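You operate a simulated robot arm through the tools that you are given. There is no shell and no other tool. Be economical: measure what you need, move in short steps, check, and stop when the job is done.

Carry out the task below with a simulated robot arm. There is one attempt and no reset: what you move stays moved.

TASK
Put the mallet from the tall table top on the corner end of the side bench. Take the yellow-headed peg from the tall table top and leave it on the table end of the side bench. Put the blue-headed rivet from the table end of the side bench on the scrap piece there. Put the peg on the table end of the side bench away on the tall table top. Fetch the wedge from the table end of the side bench and set it on the corner end of the side bench. Stack the job card labelled "vise" from the table end of the side bench on top of the job card marked "linseed oil". Take the bucking iron from the table end of the side bench and put it on the corner end of the side bench. Put the red rivet from the tall table top on the table end of the side bench and the grey rivet on top of the brown carton there. Take the white-headed peg on the side bench top and put it away on the third bay from the left of the window bench. Put the white-headed rivet on the corner end of the side bench away on the port rear bench top. The order is free. Set down upright: bucking iron.

It is judged by the outcome, as a careful person would: the job done as asked, and still so three seconds after it is handed in. It fails if anything else is knocked over, pushed out of place, dropped, spilled or broken.

THE ROBOT
A 6-joint arm with a four-finger gripper on a trunk, on a base that drives. Base frame: it is fixed to the floor where the robot stands at the start and does not move with it; the origin is under the middle of the robot, x ahead of it, y to its left, z up; the surface under the hand at the start is at about z = 940. Readings come in mm, rad, newtons and seconds.
With the tool pointing down near the work surface it reaches from about 140 to 920 mm from the robot's upright axis, wherever it stands. Its first joint turns from -2.897 to 2.897 rad. Places, roughly: blue-headed rivet (3x3x7 cm) [1000, -1800, 900]; bucking iron (5x5x8 cm) [1000, -1100, 900]; carton (15x7x8 cm) [800, 0, 1000]; corner end of the side bench [1100, -2800, 900]; job card [1250, -1500, 750]; mallet (25x7x11 cm) [700, -200, 1000]; peg (3x3x7 cm) [1100, -1600, 900]; port rear bench [-3600, -4400, 900]; rivet [500, -500, 1000]; scrap piece (12x5x3 cm) [900, -1900, 900]; table end of the side bench [1100, -1600, 900]; tall table [600, 300, 900]; third bay of the window bench [1000, 6900, 900]; wedge (11x5x4 cm) [1200, -1700, 900]; white-headed peg (3x3x7 cm) [1100, -2000, 900]; white-headed rivet (3x3x4 cm) [1100, -3200, 900]; yellow-headed peg (3x3x7 cm) [500, -100, 1000]. Payload 3.43 kg.
The tool frame sits at the grasp point between the pads (the TCP): z along the fingers, y along the line on which they close. The tips reach 30 mm beyond it. Largest opening 120 mm; the body of the gripper starts 85 mm behind the TCP.
Orientation is told as [roll, pitch, yaw] about the base's x, y, z axes, in that order, counted from this pose: with the fingers straight down and closing along the base's y, the tool's x points along the base's -x, its y along +y and its z along -z.

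THE INTERFACE
- The arm moves only by the tool arm_command. Its argument "increments" is a list of rows, each a list of 7 numbers: the turn, a rotation vector about the base's x, y, z in rad, then the shift along the base's x, y, z in mm, then the finger opening in mm, from 0 to 120. In form: [[rx, ry, rz, tx, ty, tz, grip], ...]. A call has 1 to 12 rows; each row shifts and turns the commanded pose from where the row before left it. Each row takes 0.2 s and may step no farther than 50 mm and 0.15 rad from the row before; otherwise, or with a gripper value out of range, the whole call is refused. Where a pose cannot be reached the arm comes as near as it can. A force on the tool above 40 N (or 10 N above the force at the start of the call, whichever is more), or a blocked arm, ends the call early, and 0.2 s more pass. The fingers move at their own pace and stop on an object; they squeeze with about 27 N. The grip force told is the motor's: it shows also when the fingers shut on nothing. Time passes only in rows, and 0.2 s behind the last, so rows that do not move let the fingers close. It gives the time, the measured TCP pose, the force on the tool (base axes), the opening and the grip force at its end, in the units of the frame above (readings bear some noise), with the torque about the TCP (base axes, N m) and any sound that the robot's microphone picked up.
- Cameras (640 x 400 px; columns grow to the right, rows downward): "scene" is now at [26.7, 132.6, 1592.4]; the picture's right is [-0.81, -0.59, 0.00], its down [-0.41, 0.57, -0.71] and it looks along [0.42, -0.58, -0.70] (base axes); focal length 248 px, centre (320, 200). "wrist" rides on the gripper at [71, -17, -121] in the tool frame; the picture's right is [0.23, 0.97, 0.00], its down [-0.81, 0.19, -0.55] and it looks along [-0.54, 0.13, 0.83] (tool axes); focal length 275 px, centre (320, 200). There is no depth. A picture from a camera that has moved, and an enlarged one, comes with that camera's place and axes in the base frame and with its lens.
- snapshot(camera): a new picture of that camera. No time passes.
- slide_trunk(by): slides the trunk up (or, below 0, down) by that many mm; the arm and the scene camera ride with it, the base frame stays. It gives what a move gives, with no picture.
- drive_base(legs): drives the robot by 1 to 6 legs, each [ahead, left, turn to the left] in mm, mm and rad, along the robot's own axes; the way and the turn of a leg run together, so that a leg with both is an arc; at most 1500 mm and 3.142 rad a leg. The arm and the cameras ride along, it lands a little off, and it stops where it bumps. It gives what a move gives.
- turn_head(pan, tilt): turns the head with the scene camera to pan (to the left, within 2.094 rad either way) and tilt (down, from -0.506 to 1.204), counted from straight ahead of the robot. It gives what a move gives.
- close_up(camera, box): a new picture of the part [left, top, right, bottom] of that camera's present view, enlarged. No time passes.
- sign_off(): hands the job in; it is judged then, once.

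Work in short steps. Places have to be worked out from the pictures, the camera data and where the tool is seen: move nearer, look again, correct. Check each grasp and each placing, and mend what went wrong. You have 546 turns and 336 pictures in all, those below and enlarged ones among them. Open the gripper and draw the arm clear of the work before you hand the job in, unless the task says otherwise; then end with one line.

The tools are called by a JSON object that holds its "op" and its "data". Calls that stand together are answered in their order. arm_command: Moves the arm, as the interface text tells. Its arguments: {"type":"object","properties":{"increments":{"type":"array"}},"required":["increments"]} The other tools are called the same way: slide_trunk (by) slides the trunk up or down; drive_base (legs) drives the base; turn_head (pan, tilt) turns the head that bears the scene camera; snapshot (camera) takes a picture; close_up (camera, box) takes an enlarged picture of a part of a camera's view; sign_off () hands the job in.

At the start:

```text
clock: 0.0
position: [467.5, -258.7, 1227.0]
orientation: [-0.001, 0.0, 0.0]
contact_force: [-0.4, 0.5, -0.1]
moment: [0.03, -0.04, -0.02]
opening: 120.0
gripper_force: 0.1
trunk travel left (down, up): [-175.0, 365.0]
robot x, y, heading: [-0.1, -1.2, -0.0]
head pan, tilt: [-0.944, 0.775]
```

scene: 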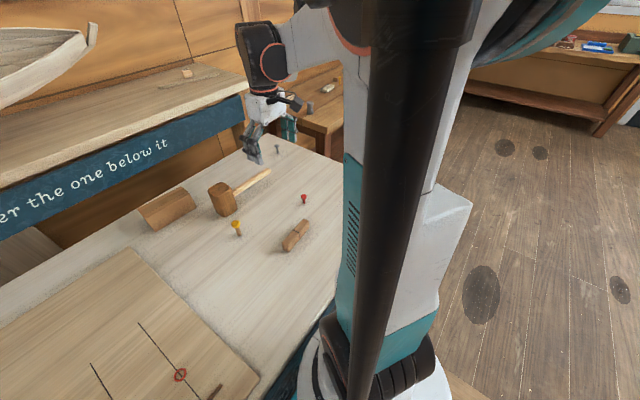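
wrist: 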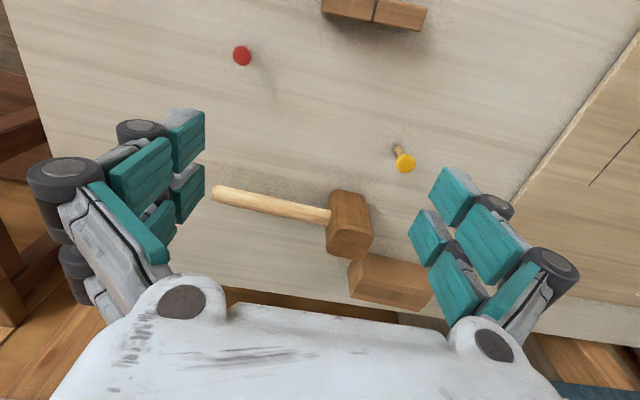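

I'll look around first: the tall table ahead, then the side bench to the right.

{"op": "turn_head", "data": {"pan": -0.3, "tilt": 0.6}}

{"op": "snapshot", "data": {"camera": "scene"}}

{"op": "turn_head", "data": {"pan": -0.9, "tilt": 0.3}}

{"op": "snapshot", "data": {"camera": "scene"}}

{"op": "turn_head", "data": {"pan": 0.6, "tilt": 0.3}}

{"op": "snapshot", "data": {"camera": "scene"}}

{"op": "turn_head", "data": {"pan": 1.7, "tilt": 0.3}}

{"op": "snapshot", "data": {"camera": "scene"}}

{"op": "turn_head", "data": {"pan": -2.0, "tilt": 0.3}}

{"op": "snapshot", "data": {"camera": "scene"}}

```text
clock: 1.0
position: [467.7, -259.4, 1227.9]
orientation: [0.0, 0.0, 0.001]
contact_force: [-0.7, -0.6, 0.6]
moment: [0.01, -0.01, 0.02]
opening: 120.1
gripper_force: 0.1
trunk travel left (down, up): [-175.0, 365.0]
robot x, y, heading: [1.1, 5.6, 0.002]
head pan, tilt: [-0.3, 0.6]
```

```text
333 pictures are left
camera scene: at [63.2, 172.7, 1607.3], right [-0.3, -0.95, 0.0], down [-0.54, 0.17, -0.82], along [0.79, -0.24, -0.57], focal length 248 px, centre (320, 200)
```

scene: 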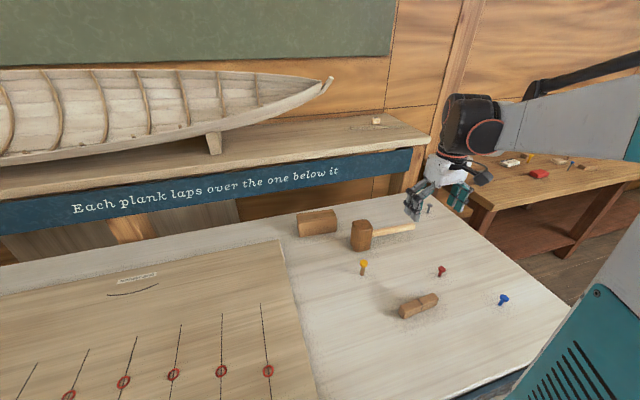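

```text
clock: 2.0
position: [468.6, -259.1, 1226.2]
orientation: [-0.001, -0.001, 0.0]
contact_force: [0.1, -0.6, 0.8]
moment: [-0.03, 0.03, -0.01]
opening: 120.1
gripper_force: 0.0
trunk travel left (down, up): [-175.0, 365.0]
robot x, y, heading: [-0.1, -1.5, -0.001]
head pan, tilt: [-0.901, 0.3]
```

```text
332 pictures are left
camera scene: at [36.9, 125.7, 1634.8], right [-0.78, -0.62, 0.0], down [-0.18, 0.23, -0.96], along [0.59, -0.75, -0.3], focal length 248 px, centre (320, 200)
```

scene: 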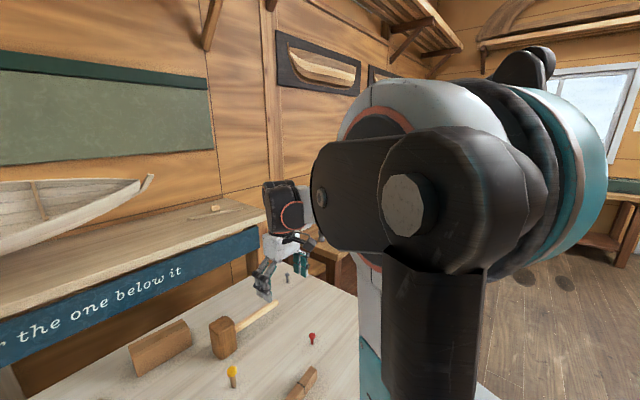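

```text
clock: 3.6
position: [468.7, -259.0, 1227.0]
orientation: [0.001, 0.0, 0.0]
contact_force: [-0.2, 0.3, 0.3]
moment: [0.0, 0.0, 0.03]
opening: 120.4
gripper_force: 0.1
trunk travel left (down, up): [-175.0, 365.0]
robot x, y, heading: [1.4, 0.4, -0.0]
head pan, tilt: [0.6, 0.3]
```

```text
331 pictures are left
camera scene: at [55.9, 251.6, 1634.8], right [0.56, -0.83, 0.0], down [-0.24, -0.17, -0.96], along [0.79, 0.54, -0.3], focal length 248 px, centre (320, 200)
```

scene: 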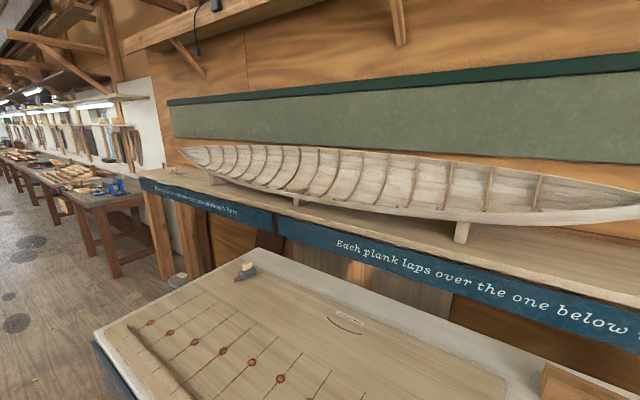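

```text
clock: 5.0
position: [468.5, -259.0, 1227.3]
orientation: [-0.001, -0.001, 0.001]
contact_force: [-0.8, 0.5, 0.6]
moment: [0.01, 0.01, 0.01]
opening: 120.2
gripper_force: 0.0
trunk travel left (down, up): [-175.0, 365.0]
robot x, y, heading: [-2.0, -3.3, 0.0]
head pan, tilt: [1.7, 0.3]
```

```text
330 pictures are left
camera scene: at [-33.2, 291.5, 1634.8], right [0.99, 0.13, 0.0], down [0.04, -0.29, -0.96], along [-0.12, 0.95, -0.3], focal length 248 px, centre (320, 200)
```

scene: 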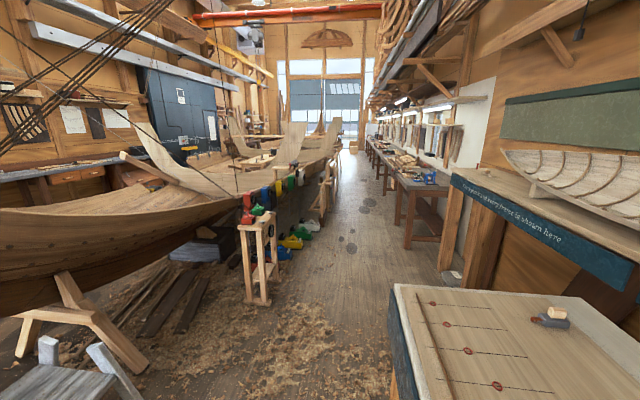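

```text
clock: 8.0
position: [467.4, -259.1, 1226.2]
orientation: [0.001, 0.0, 0.0]
contact_force: [0.4, -0.5, 0.4]
moment: [0.03, 0.01, 0.01]
opening: 120.0
gripper_force: 0.0
trunk travel left (down, up): [-175.0, 365.0]
robot x, y, heading: [0.0, -0.1, -0.0]
head pan, tilt: [-2.0, 0.3]
```

```text
329 pictures are left
camera scene: at [-60.0, 114.0, 1634.8], right [-0.91, 0.42, 0.0], down [0.12, 0.27, -0.96], along [-0.4, -0.87, -0.3], focal length 248 px, centre (320, 200)
```

scene: 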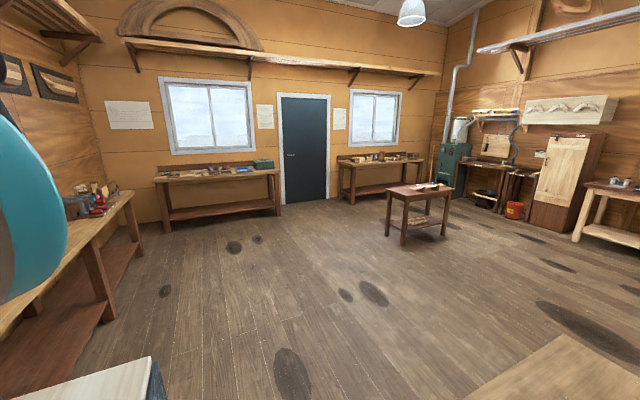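

The table and the side bench are in sight. I back off, turn to face along -y and drive toward the side bench to look at it.

{"op": "drive_base", "data": {"legs": [[-200, 0, 0], [0, 0, -1.571], [900, 0, 0]]}}

{"op": "turn_head", "data": {"pan": 0.8, "tilt": 0.5}}

{"op": "snapshot", "data": {"camera": "scene"}}

{"op": "turn_head", "data": {"pan": 1.7, "tilt": 0.6}}

{"op": "snapshot", "data": {"camera": "scene"}}

```text
clock: 17.8
position: [-484.5, -1352.6, 1226.4]
orientation: [0.001, 0.0, -1.593]
contact_force: [0.2, -0.4, -0.6]
moment: [-0.05, 0.01, -0.02]
opening: 119.8
gripper_force: 0.1
trunk travel left (down, up): [-175.0, 365.0]
robot x, y, heading: [-216.9, -889.8, -1.594]
head pan, tilt: [-2.0, 0.3]
```

```text
clock: 20.2
position: [-483.4, -1353.2, 1228.0]
orientation: [0.0, 0.0, -1.592]
contact_force: [-0.1, 0.2, 0.1]
moment: [-0.01, 0.02, 0.0]
opening: 119.8
gripper_force: 0.0
trunk travel left (down, up): [-175.0, 365.0]
robot x, y, heading: [-218.7, -892.4, -1.587]
head pan, tilt: [0.799, 0.499]
```

```text
328 pictures are left
camera scene: at [47.3, -939.8, 1616.4], right [-0.71, -0.7, 0.0], down [-0.34, 0.34, -0.88], along [0.62, -0.62, -0.48], focal length 248 px, centre (320, 200)
```

scene: 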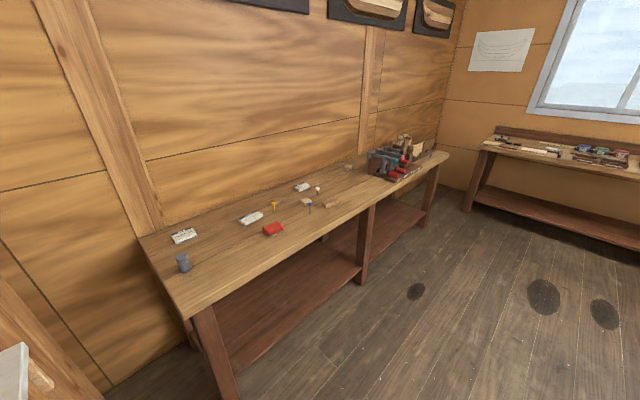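

```text
clock: 21.4
position: [-483.9, -1352.1, 1227.2]
orientation: [0.001, -0.001, -1.591]
contact_force: [0.9, 0.7, -0.6]
moment: [0.0, -0.03, 0.0]
opening: 119.6
gripper_force: 0.0
trunk travel left (down, up): [-175.0, 365.0]
robot x, y, heading: [-214.7, -889.6, -1.588]
head pan, tilt: [1.7, 0.6]
```

```text
327 pictures are left
camera scene: at [71.3, -865.5, 1607.3], right [0.11, -0.99, 0.0], down [-0.56, -0.06, -0.83], along [0.82, 0.09, -0.56], focal length 248 px, centre (320, 200)
```

scene: 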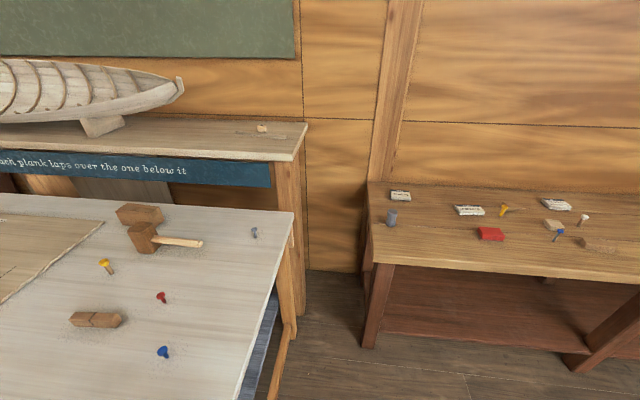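

I can see both surfaces from here; I take close-ups of the side bench items.

{"op": "close_up", "data": {"camera": "scene", "box": [360, 160, 640, 280]}}

{"op": "turn_head", "data": {"pan": 0.8, "tilt": 0.5}}

{"op": "close_up", "data": {"camera": "scene", "box": [230, 110, 470, 260]}}

```text
2.29 times, centred on (500, 220) of scene
camera zoom: at [71.3, -865.5, 1607.3], right [0.11, -0.99, 0.0], down [-0.56, -0.06, -0.83], along [0.82, 0.09, -0.56], focal length 566 px, centre (-91, 154)
```

zoom: 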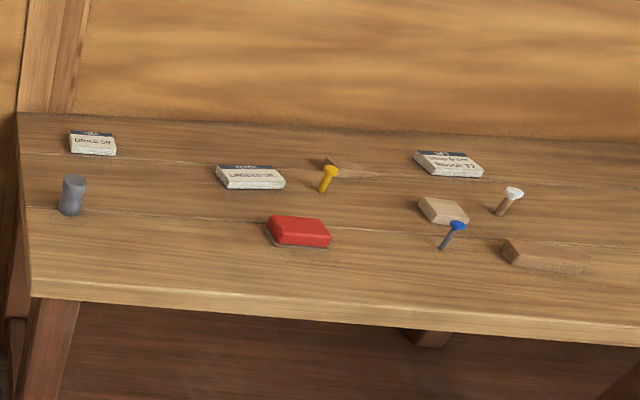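

```text
clock: 22.6
position: [-483.7, -1352.7, 1227.0]
orientation: [0.002, 0.0, -1.59]
contact_force: [0.6, 0.7, 0.1]
moment: [-0.01, 0.0, -0.05]
opening: 120.0
gripper_force: 0.1
trunk travel left (down, up): [-175.0, 365.0]
robot x, y, heading: [-212.8, -889.3, -1.586]
head pan, tilt: [0.799, 0.499]
```

```text
2.67 times, centred on (350, 185) of scene
camera zoom: at [47.4, -939.8, 1616.4], right [-0.71, -0.7, 0.0], down [-0.34, 0.34, -0.88], along [0.62, -0.62, -0.48], focal length 661 px, centre (240, 240)
```

zoom: 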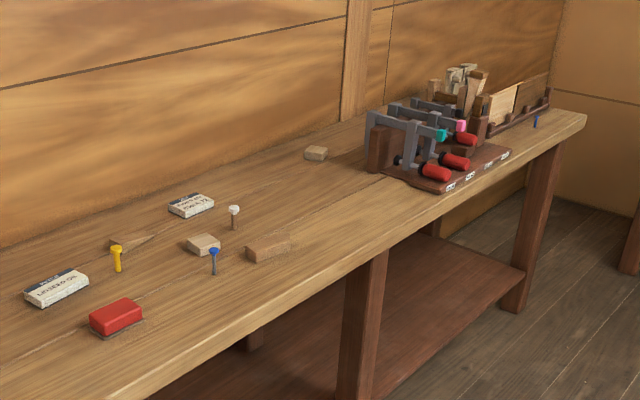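

Grey rivet is near (769,-531) and the carton near (791,-32) on the tall table, so I return to the tall table to start with grey rivet onto the carton.

{"op": "drive_base", "data": {"legs": [[0, 0, 1.587], [0, 560, 0], [215, 0, 0]]}}

{"op": "turn_head", "data": {"pan": -0.3, "tilt": 0.6}}

{"op": "snapshot", "data": {"camera": "scene"}}

{"op": "snapshot", "data": {"camera": "wrist"}}

```text
clock: 31.0
position: [474.0, -628.7, 1227.6]
orientation: [0.001, 0.001, -0.049]
contact_force: [-0.6, 0.0, 0.3]
moment: [0.01, -0.01, 0.02]
opening: 120.0
gripper_force: 0.1
trunk travel left (down, up): [-175.0, 365.0]
robot x, y, heading: [17.0, -347.6, -0.045]
head pan, tilt: [0.799, 0.499]
stopped in leg 3: the robot was blocked; the commanded pose is now the measured one
```

```text
clock: 32.4
position: [475.1, -627.9, 1227.2]
orientation: [-0.001, 0.0, -0.047]
contact_force: [0.4, -0.2, -0.2]
moment: [0.02, 0.0, 0.0]
opening: 119.9
gripper_force: 0.0
trunk travel left (down, up): [-175.0, 365.0]
robot x, y, heading: [17.9, -347.8, -0.045]
head pan, tilt: [-0.3, 0.6]
```

```text
324 pictures are left
camera scene: at [89.8, -177.5, 1607.3], right [-0.34, -0.94, 0.0], down [-0.53, 0.19, -0.83], along [0.78, -0.28, -0.56], focal length 248 px, centre (320, 200)
```

scene: 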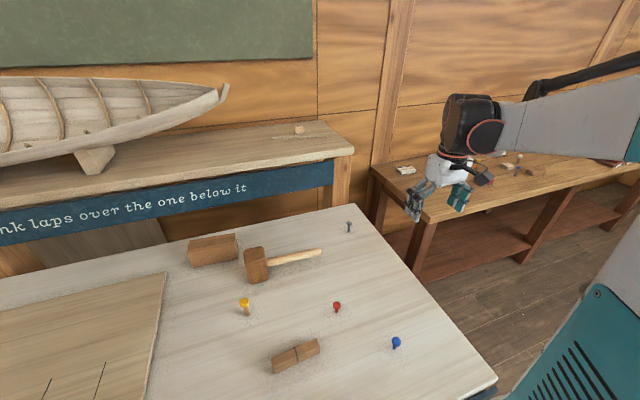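

```text
323 pictures are left
camera wrist: at [402.3, -641.4, 1349.0], right [-0.18, 0.98, 0.0], down [0.82, 0.15, 0.55], along [0.54, 0.1, -0.83], focal length 275 px, centre (320, 200)
```

wrist: 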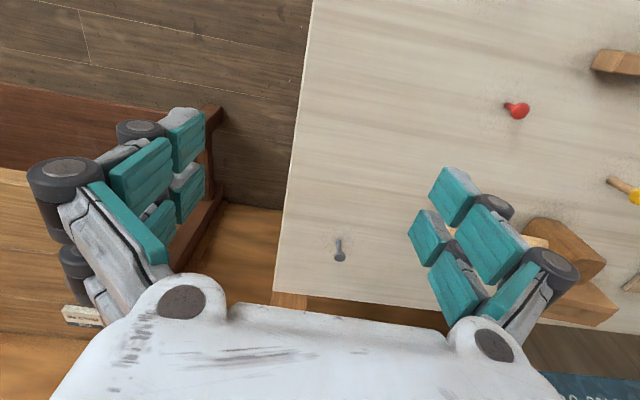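

I judge the grey rivet to stand at about (765,-538). I move the gripper above it at z≈1080 and look.

{"op": "arm_command", "data": {"increments": [[0, 0, 0, 41, 13, -21, 80], [0, 0, 0, 41, 13, -21, 80], [0, 0, 0, 41, 13, -21, 80], [0, 0, 0, 41, 13, -21, 80], [0, 0, 0, 41, 13, -21, 80], [0, 0, 0, 41, 13, -21, 80], [0, 0, 0.047, 43, 12, -21, 80]]}}

{"op": "snapshot", "data": {"camera": "wrist"}}

```text
clock: 34.0
position: [762.0, -538.5, 1078.3]
orientation: [0.0, 0.001, 0.0]
contact_force: [0.2, 0.5, -0.3]
moment: [0.0, 0.01, 0.04]
opening: 79.9
gripper_force: 0.1
trunk travel left (down, up): [-175.0, 365.0]
robot x, y, heading: [18.7, -349.7, -0.045]
head pan, tilt: [-0.3, 0.6]
```

```text
322 pictures are left
camera wrist: at [691.8, -554.6, 1200.3], right [-0.23, 0.97, 0.0], down [0.81, 0.19, 0.55], along [0.54, 0.13, -0.83], focal length 275 px, centre (320, 200)
```

wrist: 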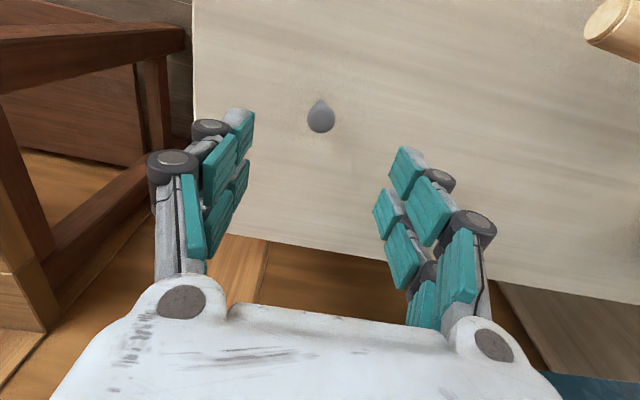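

Rivet head is at about (757,-538). I open-straddle and descend to z≈976, then close.

{"op": "arm_command", "data": {"increments": [[0, 0, 0, -4, 0, -40, 80], [0, 0, 0, 0, 0, -40, 80], [0, 0, 0, 0, 0, -22, 80], [0, 0, 0, 0, 0, 0, 0], [0, 0, 0, 0, 0, 0, 0], [0, 0, 0, 0, 0, 0, 0]]}}

{"op": "snapshot", "data": {"camera": "wrist"}}

```text
clock: 35.4
position: [759.4, -539.4, 977.5]
orientation: [0.0, 0.0, 0.0]
contact_force: [-0.6, 0.2, 0.8]
moment: [-0.04, -0.04, 0.04]
opening: 18.6
gripper_force: 27.1
trunk travel left (down, up): [-175.0, 365.0]
robot x, y, heading: [17.2, -347.4, -0.046]
head pan, tilt: [-0.3, 0.6]
```

```text
321 pictures are left
camera wrist: at [688.0, -555.4, 1099.5], right [-0.23, 0.97, 0.0], down [0.81, 0.19, 0.55], along [0.54, 0.13, -0.83], focal length 275 px, centre (320, 200)
```

wrist: 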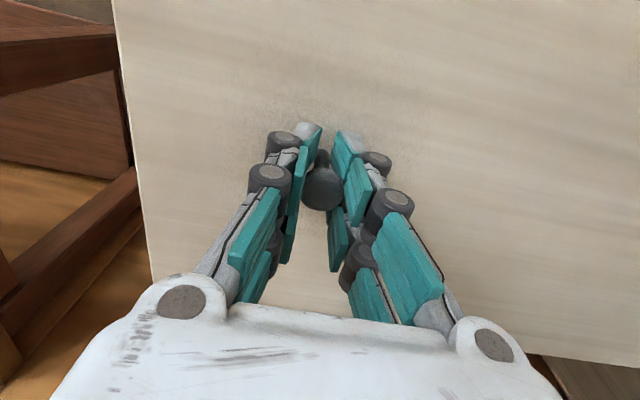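

Held (opening 18.6). I lift and travel above the carton to look.

{"op": "arm_command", "data": {"increments": [[0, 0, 0, 0, 0, 50, 0], [0, 0, 0, 0, 0, 50, 0], [0, 0, 0, 0, 0, 50, 0], [0, 0, 0, 0, 30, 40, 0], [0, 0, 0, 0, 48, 0, 0], [0, 0, 0, 0, 48, 0, 0], [0, 0, 0, 0, 48, 0, 0], [0, 0, 0, 0, 48, 0, 0], [0, 0, 0, 0, 48, 0, 0], [0, 0, 0, 0, 48, 0, 0], [0, 0, 0, 0, 48, 0, 0], [0, 0, 0, 0, 48, 0, 0]]}}

{"op": "snapshot", "data": {"camera": "wrist"}}

{"op": "snapshot", "data": {"camera": "scene"}}

```text
clock: 38.0
position: [758.1, -124.4, 1168.7]
orientation: [-0.001, -0.001, 0.0]
contact_force: [-0.6, 0.6, -0.6]
moment: [-0.03, 0.01, 0.0]
opening: 18.6
gripper_force: 27.0
trunk travel left (down, up): [-175.0, 365.0]
robot x, y, heading: [18.9, -347.6, -0.048]
head pan, tilt: [-0.3, 0.6]
```

```text
320 pictures are left
camera wrist: at [687.0, -140.3, 1290.9], right [-0.23, 0.97, 0.0], down [0.81, 0.19, 0.55], along [0.54, 0.13, -0.83], focal length 275 px, centre (320, 200)
```

wrist: 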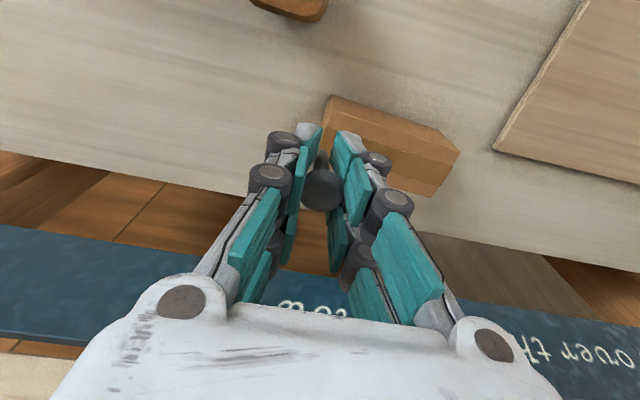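

```text
319 pictures are left
camera scene: at [90.2, -176.7, 1607.2], right [-0.34, -0.94, 0.0], down [-0.53, 0.19, -0.83], along [0.78, -0.28, -0.56], focal length 248 px, centre (320, 200)
```

scene: 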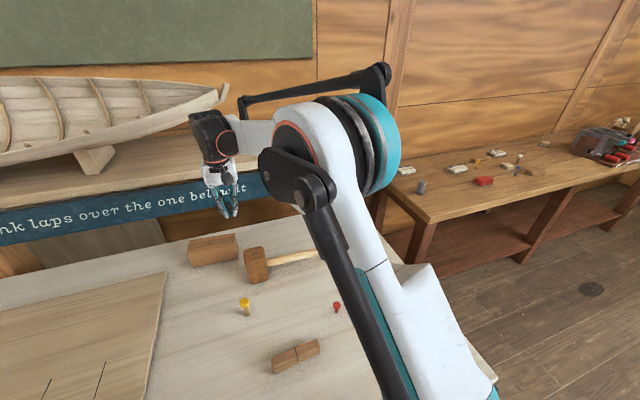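

I zoom in to get the carton's edges.

{"op": "close_up", "data": {"camera": "wrist", "box": [300, 70, 500, 220]}}

{"op": "close_up", "data": {"camera": "scene", "box": [160, 180, 360, 300]}}

```text
2.67 times, centred on (400, 145) of wrist
camera zoom: at [687.0, -140.3, 1290.9], right [-0.23, 0.97, 0.0], down [0.81, 0.19, 0.55], along [0.54, 0.13, -0.83], focal length 734 px, centre (107, 347)
```

zoom: 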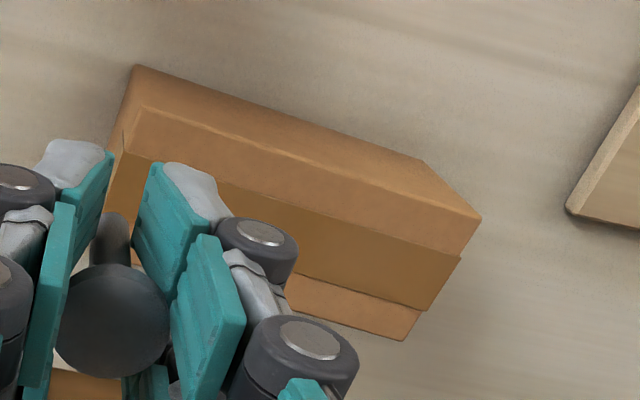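

```text
3.20 times, centred on (260, 240) of scene
camera zoom: at [90.2, -176.7, 1607.2], right [-0.34, -0.94, 0.0], down [-0.53, 0.19, -0.83], along [0.78, -0.28, -0.56], focal length 793 px, centre (512, 72)
```

zoom: 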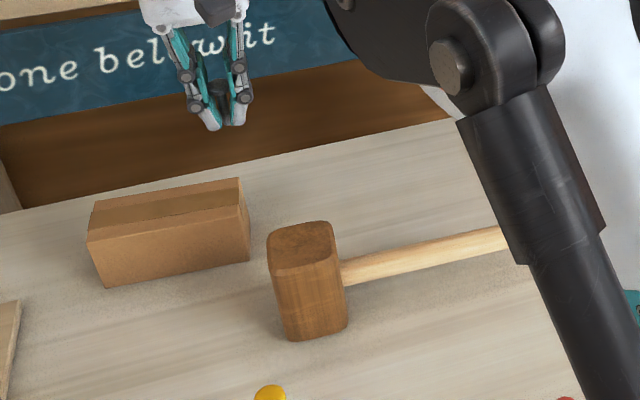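

Carton top centre comes out at about (795,-43), top z≈1020. I move over it and lower the rivet to just about contact.

{"op": "arm_command", "data": {"increments": [[0, 0, 0, 18, 41, 0, 0], [0, 0, 0, 18, 41, 0, 0], [0, 0, 0, 0, 0, -40, 0], [0, 0, 0, 0, 0, -40, 0], [0, 0, 0, 0, 0, -20, 0], [0, 0, 0, 0, 0, 0, 0]]}}

{"op": "snapshot", "data": {"camera": "wrist"}}

{"op": "close_up", "data": {"camera": "scene", "box": [160, 180, 320, 300]}}

```text
clock: 39.4
position: [795.4, -43.9, 1067.1]
orientation: [0.0, 0.0, -0.001]
contact_force: [-0.3, -0.4, 0.1]
moment: [0.02, 0.02, -0.02]
opening: 18.5
gripper_force: 26.5
trunk travel left (down, up): [-175.0, 365.0]
robot x, y, heading: [14.7, -352.4, -0.05]
head pan, tilt: [-0.3, 0.6]
```

```text
316 pictures are left
camera wrist: at [724.2, -59.9, 1189.2], right [-0.23, 0.97, 0.0], down [0.81, 0.19, 0.55], along [0.54, 0.13, -0.83], focal length 275 px, centre (320, 200)
```

wrist: 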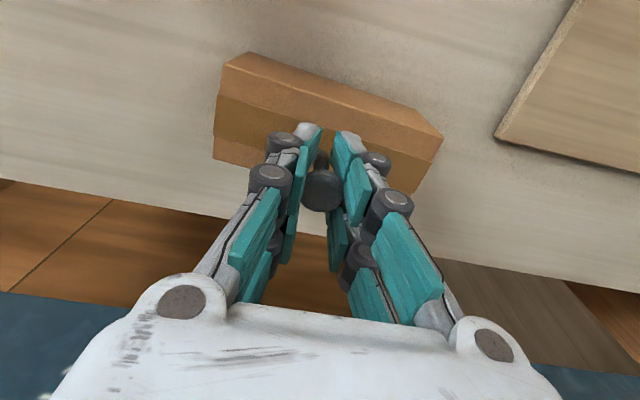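

```text
3.33 times, centred on (240, 240) of scene
camera zoom: at [89.9, -177.4, 1607.3], right [-0.34, -0.94, 0.0], down [-0.53, 0.19, -0.82], along [0.78, -0.28, -0.57], focal length 826 px, centre (587, 67)
```

zoom: 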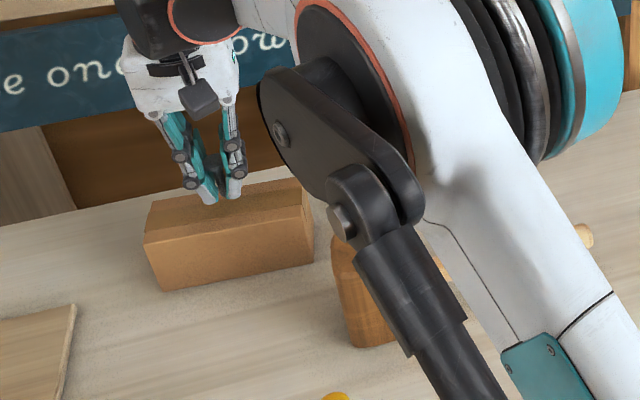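

Good alignment. I lower slowly to contact.

{"op": "arm_command", "data": {"increments": [[0, 0, 0, 0, 0, -4, 0], [0, 0, 0, 0, 0, -3, 0], [0, 0, 0, 0, 0, -2, 0]]}}

```text
clock: 40.1
position: [796.3, -42.7, 1058.3]
orientation: [0.0, 0.001, 0.001]
contact_force: [0.1, -0.9, 0.3]
moment: [0.03, 0.02, -0.01]
opening: 18.4
gripper_force: 26.5
trunk travel left (down, up): [-175.0, 365.0]
robot x, y, heading: [20.9, -348.7, -0.052]
head pan, tilt: [-0.3, 0.6]
```

{"op": "arm_command", "data": {"increments": [[0, 0, 0, 0, 0, -2, 0], [0, 0, 0, 0, 0, -2, 0]]}}

```text
clock: 40.8
position: [794.6, -42.3, 1055.0]
orientation: [-0.001, 0.0, -0.001]
contact_force: [0.4, 0.0, 0.7]
moment: [0.02, -0.01, -0.03]
opening: 18.3
gripper_force: 27.4
trunk travel left (down, up): [-175.0, 365.0]
robot x, y, heading: [17.7, -345.9, -0.049]
head pan, tilt: [-0.3, 0.6]
```

Still no contact force; I go on in 2 mm steps.

{"op": "arm_command", "data": {"increments": [[0, 0, 0, 0, 0, -2, 0], [0, 0, 0, 0, 0, 0, 0]]}}

{"op": "arm_command", "data": {"increments": [[0, 0, 0, 0, 0, -2, 0], [0, 0, 0, 0, 0, 0, 0]]}}

{"op": "arm_command", "data": {"increments": [[0, 0, 0, 0, 0, -2, 0], [0, 0, 0, 0, 0, 0, 0]]}}

{"op": "close_up", "data": {"camera": "wrist", "box": [200, 40, 460, 220]}}

```text
clock: 41.4
position: [795.0, -41.8, 1052.5]
orientation: [0.001, 0.0, 0.001]
contact_force: [-0.6, -0.1, -0.4]
moment: [0.02, 0.03, -0.04]
opening: 18.3
gripper_force: 27.0
trunk travel left (down, up): [-175.0, 365.0]
robot x, y, heading: [20.2, -348.6, -0.048]
head pan, tilt: [-0.3, 0.6]
```

```text
clock: 42.0
position: [796.1, -41.3, 1050.7]
orientation: [-0.001, 0.001, 0.001]
contact_force: [0.2, 0.0, -0.3]
moment: [0.0, -0.01, 0.02]
opening: 18.3
gripper_force: 27.3
trunk travel left (down, up): [-175.0, 365.0]
robot x, y, heading: [15.7, -345.8, -0.048]
head pan, tilt: [-0.3, 0.6]
```

```text
clock: 42.5
position: [796.1, -42.0, 1048.4]
orientation: [-0.001, -0.002, 0.001]
contact_force: [0.4, -0.9, -0.1]
moment: [-0.03, -0.01, 0.0]
opening: 18.3
gripper_force: 26.9
trunk travel left (down, up): [-175.0, 365.0]
robot x, y, heading: [17.5, -348.6, -0.047]
head pan, tilt: [-0.3, 0.6]
```

```text
2.22 times, centred on (330, 130) of wrist
camera zoom: at [724.2, -58.7, 1170.8], right [-0.23, 0.97, 0.0], down [0.81, 0.19, 0.55], along [0.54, 0.13, -0.83], focal length 612 px, centre (298, 356)
```

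zoom: 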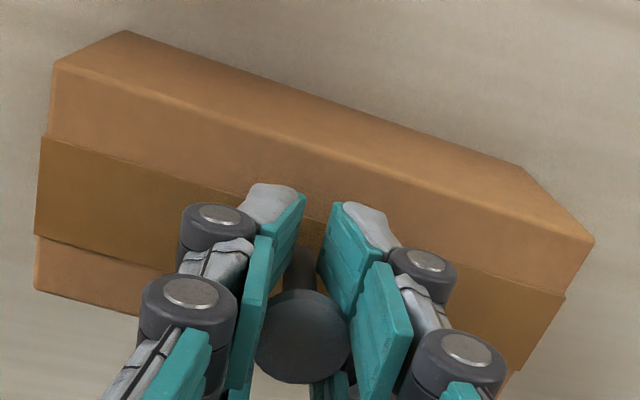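

No contact yet; keep lowering gently.

{"op": "arm_command", "data": {"increments": [[0, 0, 0, 0, 0, -2, 0], [0, 0, 0, 0, 0, 0, 0]]}}

{"op": "arm_command", "data": {"increments": [[0, 0, 0, 0, 0, -2, 0], [0, 0, 0, 0, 0, 0, 0]]}}

{"op": "arm_command", "data": {"increments": [[0, 0, 0, 0, 0, -2, 0], [0, 0, 0, 0, 0, 0, 0]]}}

```text
clock: 43.1
position: [796.0, -42.7, 1047.0]
orientation: [0.0, -0.001, 0.0]
contact_force: [1.0, -0.2, 5.0]
moment: [0.0, -0.03, 0.0]
opening: 18.1
gripper_force: 26.5
trunk travel left (down, up): [-175.0, 365.0]
robot x, y, heading: [17.3, -345.5, -0.044]
head pan, tilt: [-0.3, 0.6]
```

```text
clock: 43.8
position: [794.9, -42.5, 1046.9]
orientation: [-0.001, -0.001, 0.0]
contact_force: [4.2, 0.4, 20.9]
moment: [0.02, -0.09, 0.04]
opening: 18.2
gripper_force: 26.9
trunk travel left (down, up): [-175.0, 365.0]
robot x, y, heading: [18.5, -347.5, -0.044]
head pan, tilt: [-0.3, 0.6]
```

```text
clock: 44.4
position: [793.5, -41.4, 1044.1]
orientation: [0.001, -0.002, 0.001]
contact_force: [-3.6, 0.9, 24.5]
moment: [0.02, 0.13, 0.02]
opening: 18.0
gripper_force: 27.0
trunk travel left (down, up): [-175.0, 365.0]
robot x, y, heading: [15.7, -348.8, -0.049]
head pan, tilt: [-0.3, 0.6]
```

Contact was at 1047. I ease up ~2.5 mm, open partway, and check.

{"op": "arm_command", "data": {"increments": [[0, 0, 0, 0, 0, 2.5, 0], [0, 0, 0, 0, 0, 0, 12], [0, 0, 0, 0, 0, 0, 24], [0, 0, 0, 0, 0, 0, 50], [0, 0, 0, 0, 0, 0, 50], [0, 0, 0, 0, 0, 25, 50], [0, 0, 0, 0, 0, 35, 50], [0, 0, 0, 0, 0, 40, 50]]}}

{"op": "snapshot", "data": {"camera": "wrist"}}

```text
clock: 46.1
position: [795.7, -43.5, 1146.1]
orientation: [0.001, 0.0, -0.001]
contact_force: [0.4, 0.4, -0.2]
moment: [-0.01, 0.0, 0.0]
opening: 50.1
gripper_force: 0.0
trunk travel left (down, up): [-175.0, 365.0]
robot x, y, heading: [17.7, -349.6, -0.051]
head pan, tilt: [-0.3, 0.6]
```

```text
313 pictures are left
camera wrist: at [723.6, -59.7, 1267.7], right [-0.23, 0.97, 0.0], down [0.81, 0.19, 0.55], along [0.54, 0.13, -0.83], focal length 275 px, centre (320, 200)
```

wrist: 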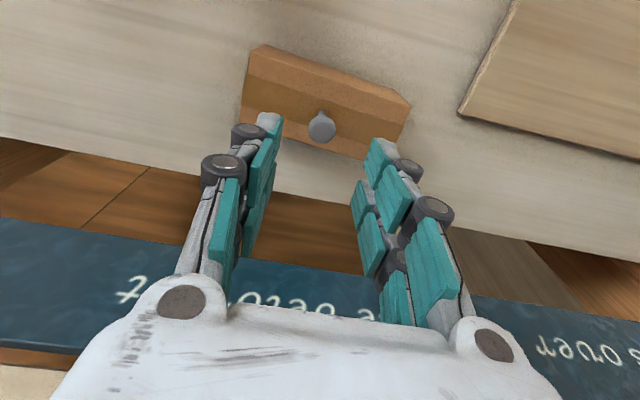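

Grey rivet stands on the carton. Next, the yellow-headed peg on the tall table, judged at (538,-118): I move above it.

{"op": "arm_command", "data": {"increments": [[0, 0, 0, -43, -12, -5, 70], [0, 0, 0, -43, -12, -5, 70], [0, 0, 0, -43, -12, -5, 70], [0, 0, 0, -43, -13, -5, 70], [0, 0, 0, -43, -13, -5, 70], [0, 0, 0, -43, -13, -5, 70]]}}

{"op": "snapshot", "data": {"camera": "wrist"}}

{"op": "snapshot", "data": {"camera": "scene"}}

```text
clock: 47.5
position: [533.7, -118.0, 1115.9]
orientation: [-0.001, 0.0, 0.0]
contact_force: [-0.3, -0.6, 0.5]
moment: [-0.01, -0.04, 0.0]
opening: 69.9
gripper_force: 0.2
trunk travel left (down, up): [-175.0, 365.0]
robot x, y, heading: [15.7, -346.4, -0.041]
head pan, tilt: [-0.3, 0.6]
```

```text
312 pictures are left
camera wrist: at [463.7, -133.9, 1237.8], right [-0.23, 0.97, 0.0], down [0.81, 0.19, 0.55], along [0.54, 0.13, -0.83], focal length 275 px, centre (320, 200)
```

wrist: 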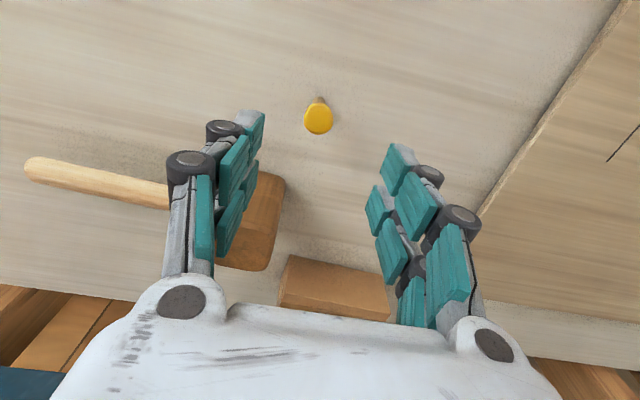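

```text
311 pictures are left
camera scene: at [89.1, -177.6, 1607.4], right [-0.34, -0.94, 0.0], down [-0.53, 0.19, -0.83], along [0.78, -0.28, -0.56], focal length 248 px, centre (320, 200)
```

scene: 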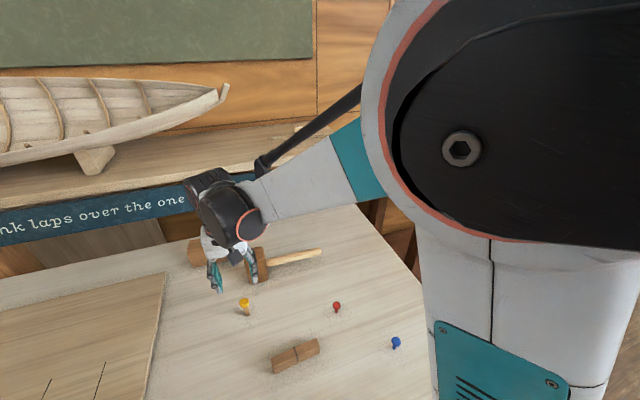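

Aligned. Descend to z≈976 and close.

{"op": "arm_command", "data": {"increments": [[0, 0, 0, 0, 0, -48, 70], [0, 0, 0, 0, 0, -48, 70], [0, 0, 0, 0, 0, -43, 70], [0, 0, 0, 0, 0, 0, 0], [0, 0, 0, 0, 0, 0, 0], [0, 0, 0, 0, 0, 0, 0]]}}

{"op": "arm_command", "data": {"increments": [[0, 0, 0, 0, 0, 50, 0], [0, 0, 0, 0, 0, 50, 0], [0, 0, 0, 0, 0, 50, 0], [0, 0, 0, 0, 0, 50, 0]]}}

{"op": "snapshot", "data": {"camera": "wrist"}}

```text
clock: 49.0
position: [534.3, -118.6, 974.3]
orientation: [0.001, 0.0, -0.001]
contact_force: [-0.5, 0.4, -0.2]
moment: [0.04, -0.03, 0.01]
opening: 20.2
gripper_force: 27.3
trunk travel left (down, up): [-175.0, 365.0]
robot x, y, heading: [19.6, -345.8, -0.047]
head pan, tilt: [-0.3, 0.6]
```

```text
clock: 50.0
position: [533.9, -116.1, 1177.2]
orientation: [-0.001, -0.001, -0.002]
contact_force: [-0.4, -0.2, -0.1]
moment: [-0.01, 0.01, 0.0]
opening: 20.1
gripper_force: 27.1
trunk travel left (down, up): [-175.0, 365.0]
robot x, y, heading: [19.3, -349.6, -0.047]
head pan, tilt: [-0.3, 0.6]
```

```text
310 pictures are left
camera wrist: at [463.6, -133.1, 1298.9], right [-0.23, 0.97, 0.0], down [0.81, 0.19, 0.55], along [0.54, 0.13, -0.83], focal length 275 px, centre (320, 200)
```

wrist: 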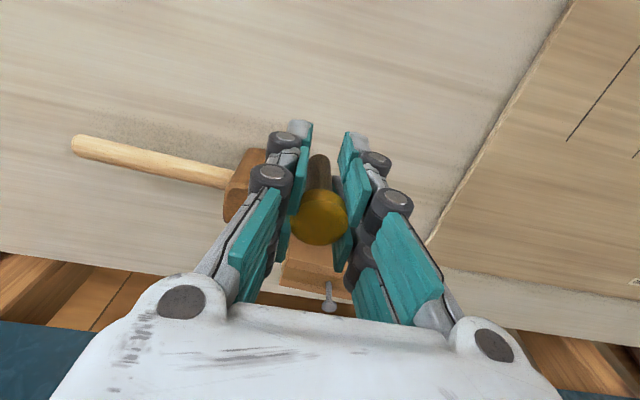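

Peg held. I drive back, along to the side bench and up to it.

{"op": "drive_base", "data": {"legs": [[-120, 0, 0.045], [0, -1250, 0], [400, 0, 0]]}}

{"op": "turn_head", "data": {"pan": -0.1, "tilt": 0.7}}

{"op": "snapshot", "data": {"camera": "scene"}}

{"op": "snapshot", "data": {"camera": "wrist"}}

```text
clock: 59.2
position: [805.6, -1348.8, 1176.2]
orientation: [0.0, 0.0, 0.039]
contact_force: [-0.2, -1.3, -0.1]
moment: [0.01, 0.01, -0.04]
opening: 20.3
gripper_force: 27.1
trunk travel left (down, up): [-175.0, 365.0]
robot x, y, heading: [298.8, -1600.2, -0.01]
head pan, tilt: [-0.3, 0.6]
```

```text
clock: 59.9
position: [805.5, -1348.7, 1176.7]
orientation: [0.0, 0.0, 0.038]
contact_force: [0.2, 0.0, -0.7]
moment: [0.0, 0.0, 0.02]
opening: 20.1
gripper_force: 26.8
trunk travel left (down, up): [-175.0, 365.0]
robot x, y, heading: [294.0, -1598.6, -0.006]
head pan, tilt: [-0.099, 0.7]
```

```text
309 pictures are left
camera scene: at [363.1, -1417.8, 1603.0], right [-0.2, -0.98, 0.0], down [-0.59, 0.12, -0.8], along [0.78, -0.16, -0.61], focal length 248 px, centre (320, 200)
```

scene: 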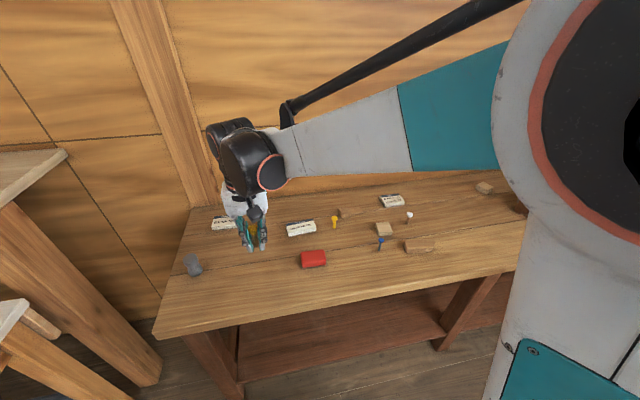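

```text
308 pictures are left
camera wrist: at [735.7, -1368.1, 1298.0], right [-0.27, 0.96, 0.0], down [0.8, 0.22, 0.55], along [0.53, 0.15, -0.83], focal length 275 px, centre (320, 200)
```

wrist: 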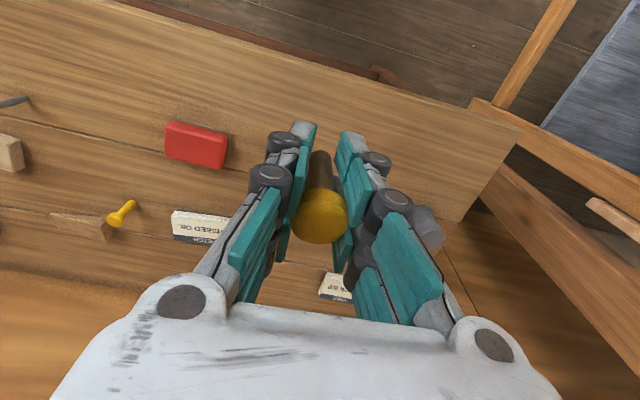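

Let me zoom in on the bench to read cards and judge heights.

{"op": "close_up", "data": {"camera": "scene", "box": [170, 170, 350, 290]}}

{"op": "close_up", "data": {"camera": "scene", "box": [330, 160, 510, 280]}}

```text
3.33 times, centred on (260, 230) of scene
camera zoom: at [363.1, -1417.8, 1603.0], right [-0.2, -0.98, 0.0], down [-0.59, 0.12, -0.8], along [0.78, -0.16, -0.61], focal length 826 px, centre (520, 100)
```

zoom: 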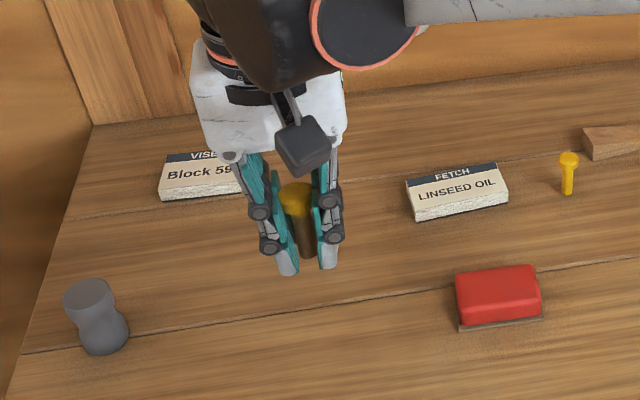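

```text
3.33 times, centred on (420, 220) of scene
camera zoom: at [363.1, -1417.8, 1603.0], right [-0.2, -0.98, 0.0], down [-0.59, 0.12, -0.8], along [0.78, -0.16, -0.61], focal length 826 px, centre (-13, 133)
```

zoom: 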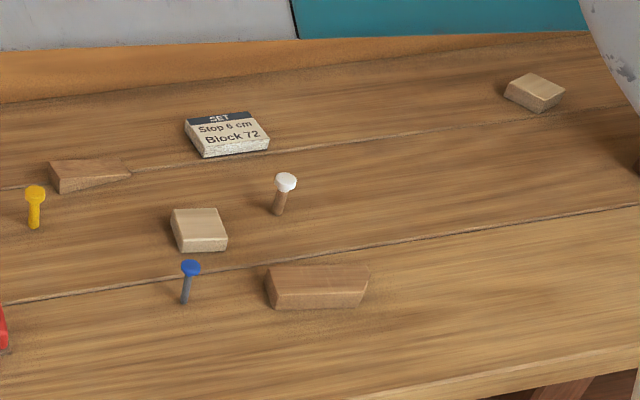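

Bench top comes out near z≈820. I take the peg to a free spot at (950,-1330), lowering to z=900 first.

{"op": "arm_command", "data": {"increments": [[0, 0, -0.039, 36, 5, -25, 0], [0, 0, 0, 36, 5, -25, 0], [0, 0, 0, 36, 5, -25, 0], [0, 0, 0, 36, 5, -25, 0], [0, 0, 0, 0, 0, -45, 0], [0, 0, 0, 0, 0, -45, 0], [0, 0, 0, 0, 0, -45, 0], [0, 0, 0, 0, 0, -40, 0]]}}

{"op": "close_up", "data": {"camera": "scene", "box": [170, 190, 330, 310]}}

```text
clock: 61.7
position: [948.7, -1327.6, 900.8]
orientation: [0.0, 0.002, 0.0]
contact_force: [-0.3, 0.3, -0.2]
moment: [-0.02, -0.03, 0.03]
opening: 20.1
gripper_force: 27.0
trunk travel left (down, up): [-175.0, 365.0]
robot x, y, heading: [296.6, -1596.9, -0.014]
head pan, tilt: [-0.099, 0.7]
```

```text
3.33 times, centred on (250, 250) of scene
camera zoom: at [363.0, -1409.3, 1598.6], right [-0.11, -0.99, 0.0], down [-0.64, 0.07, -0.76], along [0.76, -0.08, -0.64], focal length 826 px, centre (553, 33)
```

zoom: 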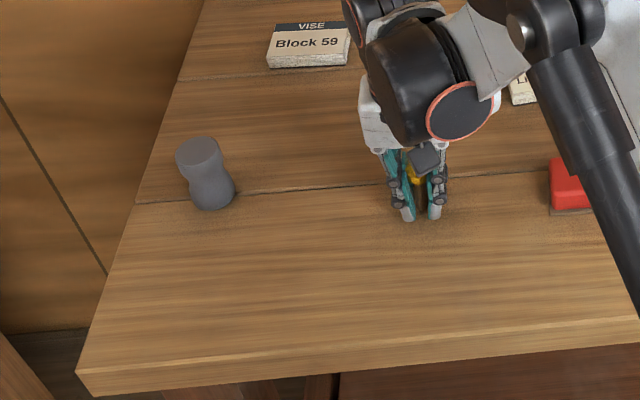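

Clear spot. I lower in steps until contact.

{"op": "arm_command", "data": {"increments": [[0, 0, 0, 0, 0, -15, 0], [0, 0, 0, 0, 0, -10, 0], [0, 0, 0, 0, 0, -5, 0], [0, 0, 0, 0, 0, -5, 0]]}}

{"op": "close_up", "data": {"camera": "scene", "box": [240, 210, 320, 270]}}

```text
clock: 62.2
position: [948.4, -1327.5, 888.1]
orientation: [0.003, -0.005, -0.003]
contact_force: [-2.2, -0.4, 34.0]
moment: [-0.08, 0.51, -0.02]
opening: 20.7
gripper_force: 26.8
trunk travel left (down, up): [-175.0, 365.0]
robot x, y, heading: [298.8, -1605.8, -0.009]
head pan, tilt: [-0.099, 0.7]
stopped in row 2: the force on the tool passed its limit at 80 N (the readings are from after the stop); the commanded pose is now the measured one
```

```text
6.67 times, centred on (280, 240) of scene
camera zoom: at [359.5, -1410.7, 1599.3], right [-0.11, -0.99, 0.0], down [-0.64, 0.07, -0.77], along [0.76, -0.08, -0.64], focal length 1652 px, centre (587, -67)
```

zoom: 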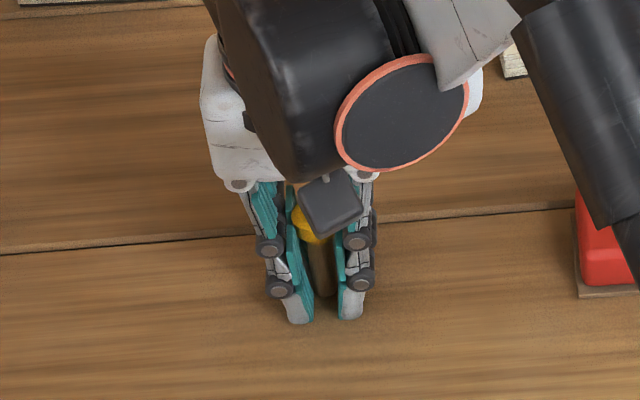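

Contact at TCP z≈888 (bench ≈ 855). I ease up 1.5 mm and check the force.

{"op": "arm_command", "data": {"increments": [[0, 0, 0, 0, 0, 1.5, 0], [0, 0, 0, 0, 0, 0, 0]]}}

{"op": "close_up", "data": {"camera": "wrist", "box": [240, 80, 400, 260]}}

```text
clock: 62.8
position: [949.4, -1328.4, 889.4]
orientation: [0.001, -0.004, -0.001]
contact_force: [-10.8, 1.3, 23.8]
moment: [-0.02, 0.64, 0.01]
opening: 20.4
gripper_force: 27.0
trunk travel left (down, up): [-175.0, 365.0]
robot x, y, heading: [297.0, -1599.6, -0.007]
head pan, tilt: [-0.099, 0.7]
```

```text
2.22 times, centred on (320, 170) of wrist
camera zoom: at [877.9, -1344.8, 1010.1], right [-0.23, 0.97, 0.0], down [0.81, 0.19, 0.56], along [0.54, 0.13, -0.83], focal length 612 px, centre (320, 267)
```

zoom: 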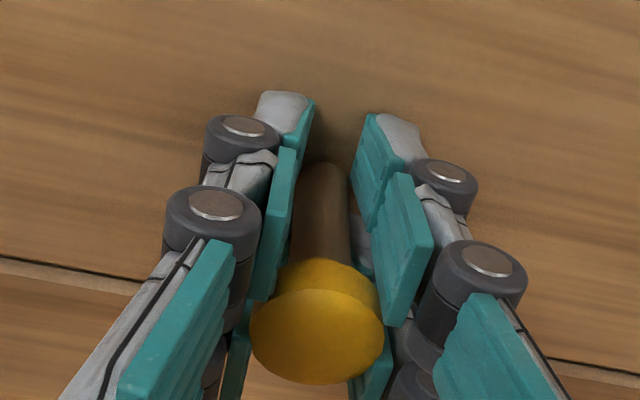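

{"op": "arm_command", "data": {"increments": [[0, 0, 0, 0, 0, 1.5, 0], [0, 0, 0, 0, 0, 1, 0], [0, 0, 0, 0, 0, 0, 0]]}}

```text
clock: 63.6
position: [952.0, -1327.8, 889.1]
orientation: [0.0, -0.003, -0.003]
contact_force: [0.6, -0.1, 0.3]
moment: [0.03, 0.0, -0.02]
opening: 20.1
gripper_force: 27.3
trunk travel left (down, up): [-175.0, 365.0]
robot x, y, heading: [299.7, -1600.3, -0.012]
head pan, tilt: [-0.099, 0.7]
```

Force is nil now, within about a millimetre of the bench. Release, rise, and look.

{"op": "arm_command", "data": {"increments": [[0, 0, 0, 0, 0, -0.5, 12], [0, 0, 0, 0, 0, 0, 22], [0, 0, 0, 0, 0, 0, 40], [0, 0, 0, 0, 0, 0, 60], [0, 0, 0, 0, 0, 30, 60], [0, 0, 0, 0, 0, 45, 60], [0, 0, 0, 0, 0, 50, 60], [0, 0, 0, 0, 0, 50, 60]]}}

{"op": "snapshot", "data": {"camera": "wrist"}}

{"op": "snapshot", "data": {"camera": "scene"}}

```text
clock: 65.4
position: [954.1, -1329.4, 1064.5]
orientation: [0.0, -0.002, -0.001]
contact_force: [-0.6, -0.9, -0.1]
moment: [0.0, -0.01, 0.01]
opening: 60.1
gripper_force: 0.0
trunk travel left (down, up): [-175.0, 365.0]
robot x, y, heading: [293.5, -1598.8, -0.007]
head pan, tilt: [-0.099, 0.7]
```

```text
302 pictures are left
camera wrist: at [882.6, -1346.0, 1186.8], right [-0.23, 0.97, 0.0], down [0.81, 0.19, 0.56], along [0.54, 0.13, -0.83], focal length 275 px, centre (320, 200)
```

wrist: 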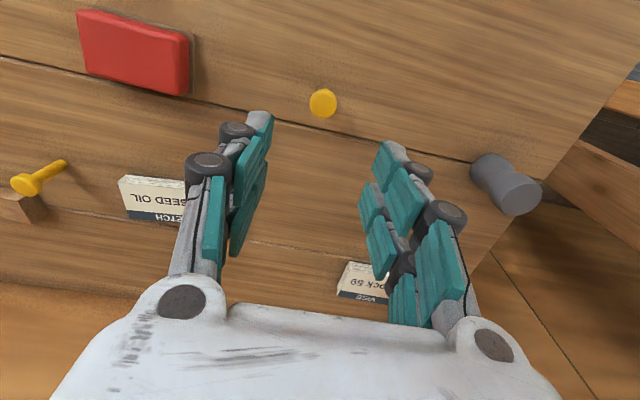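

```text
301 pictures are left
camera scene: at [362.4, -1409.6, 1598.7], right [-0.11, -0.99, 0.0], down [-0.64, 0.07, -0.77], along [0.76, -0.08, -0.64], focal length 248 px, centre (320, 200)
```

scene: 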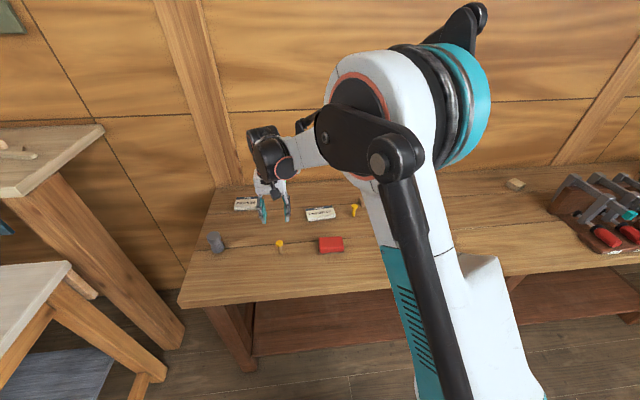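

Peg placed upright at (954,-1329). Now the other peg on the bench, judged at (1110,-1632); move above it.

{"op": "arm_command", "data": {"increments": [[0, 0, 0, 19.5, -38, -4, 60], [0, 0, 0, 19.5, -38, -4, 60], [0, 0, 0, 19.5, -38, -4, 60], [0, 0, 0, 19.5, -38, -4, 60], [0, 0, 0, 19.5, -38, -4, 60], [0, 0, 0, 19.5, -38, -4, 60], [0, 0, 0, 19.5, -38, -4, 60], [0, 0, 0, 19.5, -38, -4, 60]]}}

{"op": "snapshot", "data": {"camera": "wrist"}}

```text
clock: 67.2
position: [1109.9, -1631.7, 1029.6]
orientation: [0.002, -0.004, -0.002]
contact_force: [-0.3, 0.6, -0.1]
moment: [0.0, -0.01, 0.03]
opening: 59.9
gripper_force: 0.1
trunk travel left (down, up): [-175.0, 365.0]
robot x, y, heading: [293.8, -1601.3, -0.006]
head pan, tilt: [-0.099, 0.7]
```

```text
300 pictures are left
camera wrist: at [1037.8, -1648.5, 1151.8], right [-0.23, 0.97, 0.0], down [0.81, 0.19, 0.56], along [0.54, 0.13, -0.83], focal length 275 px, centre (320, 200)
```

wrist: 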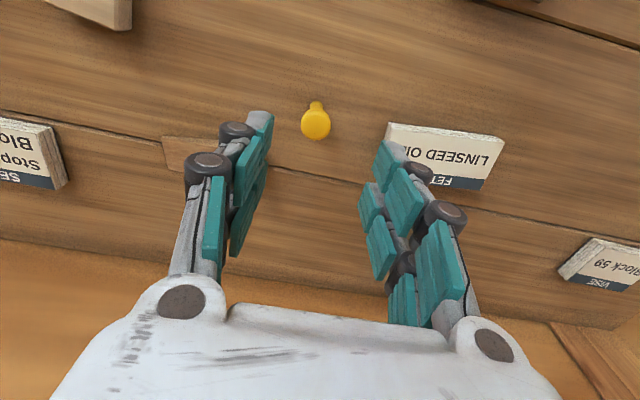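

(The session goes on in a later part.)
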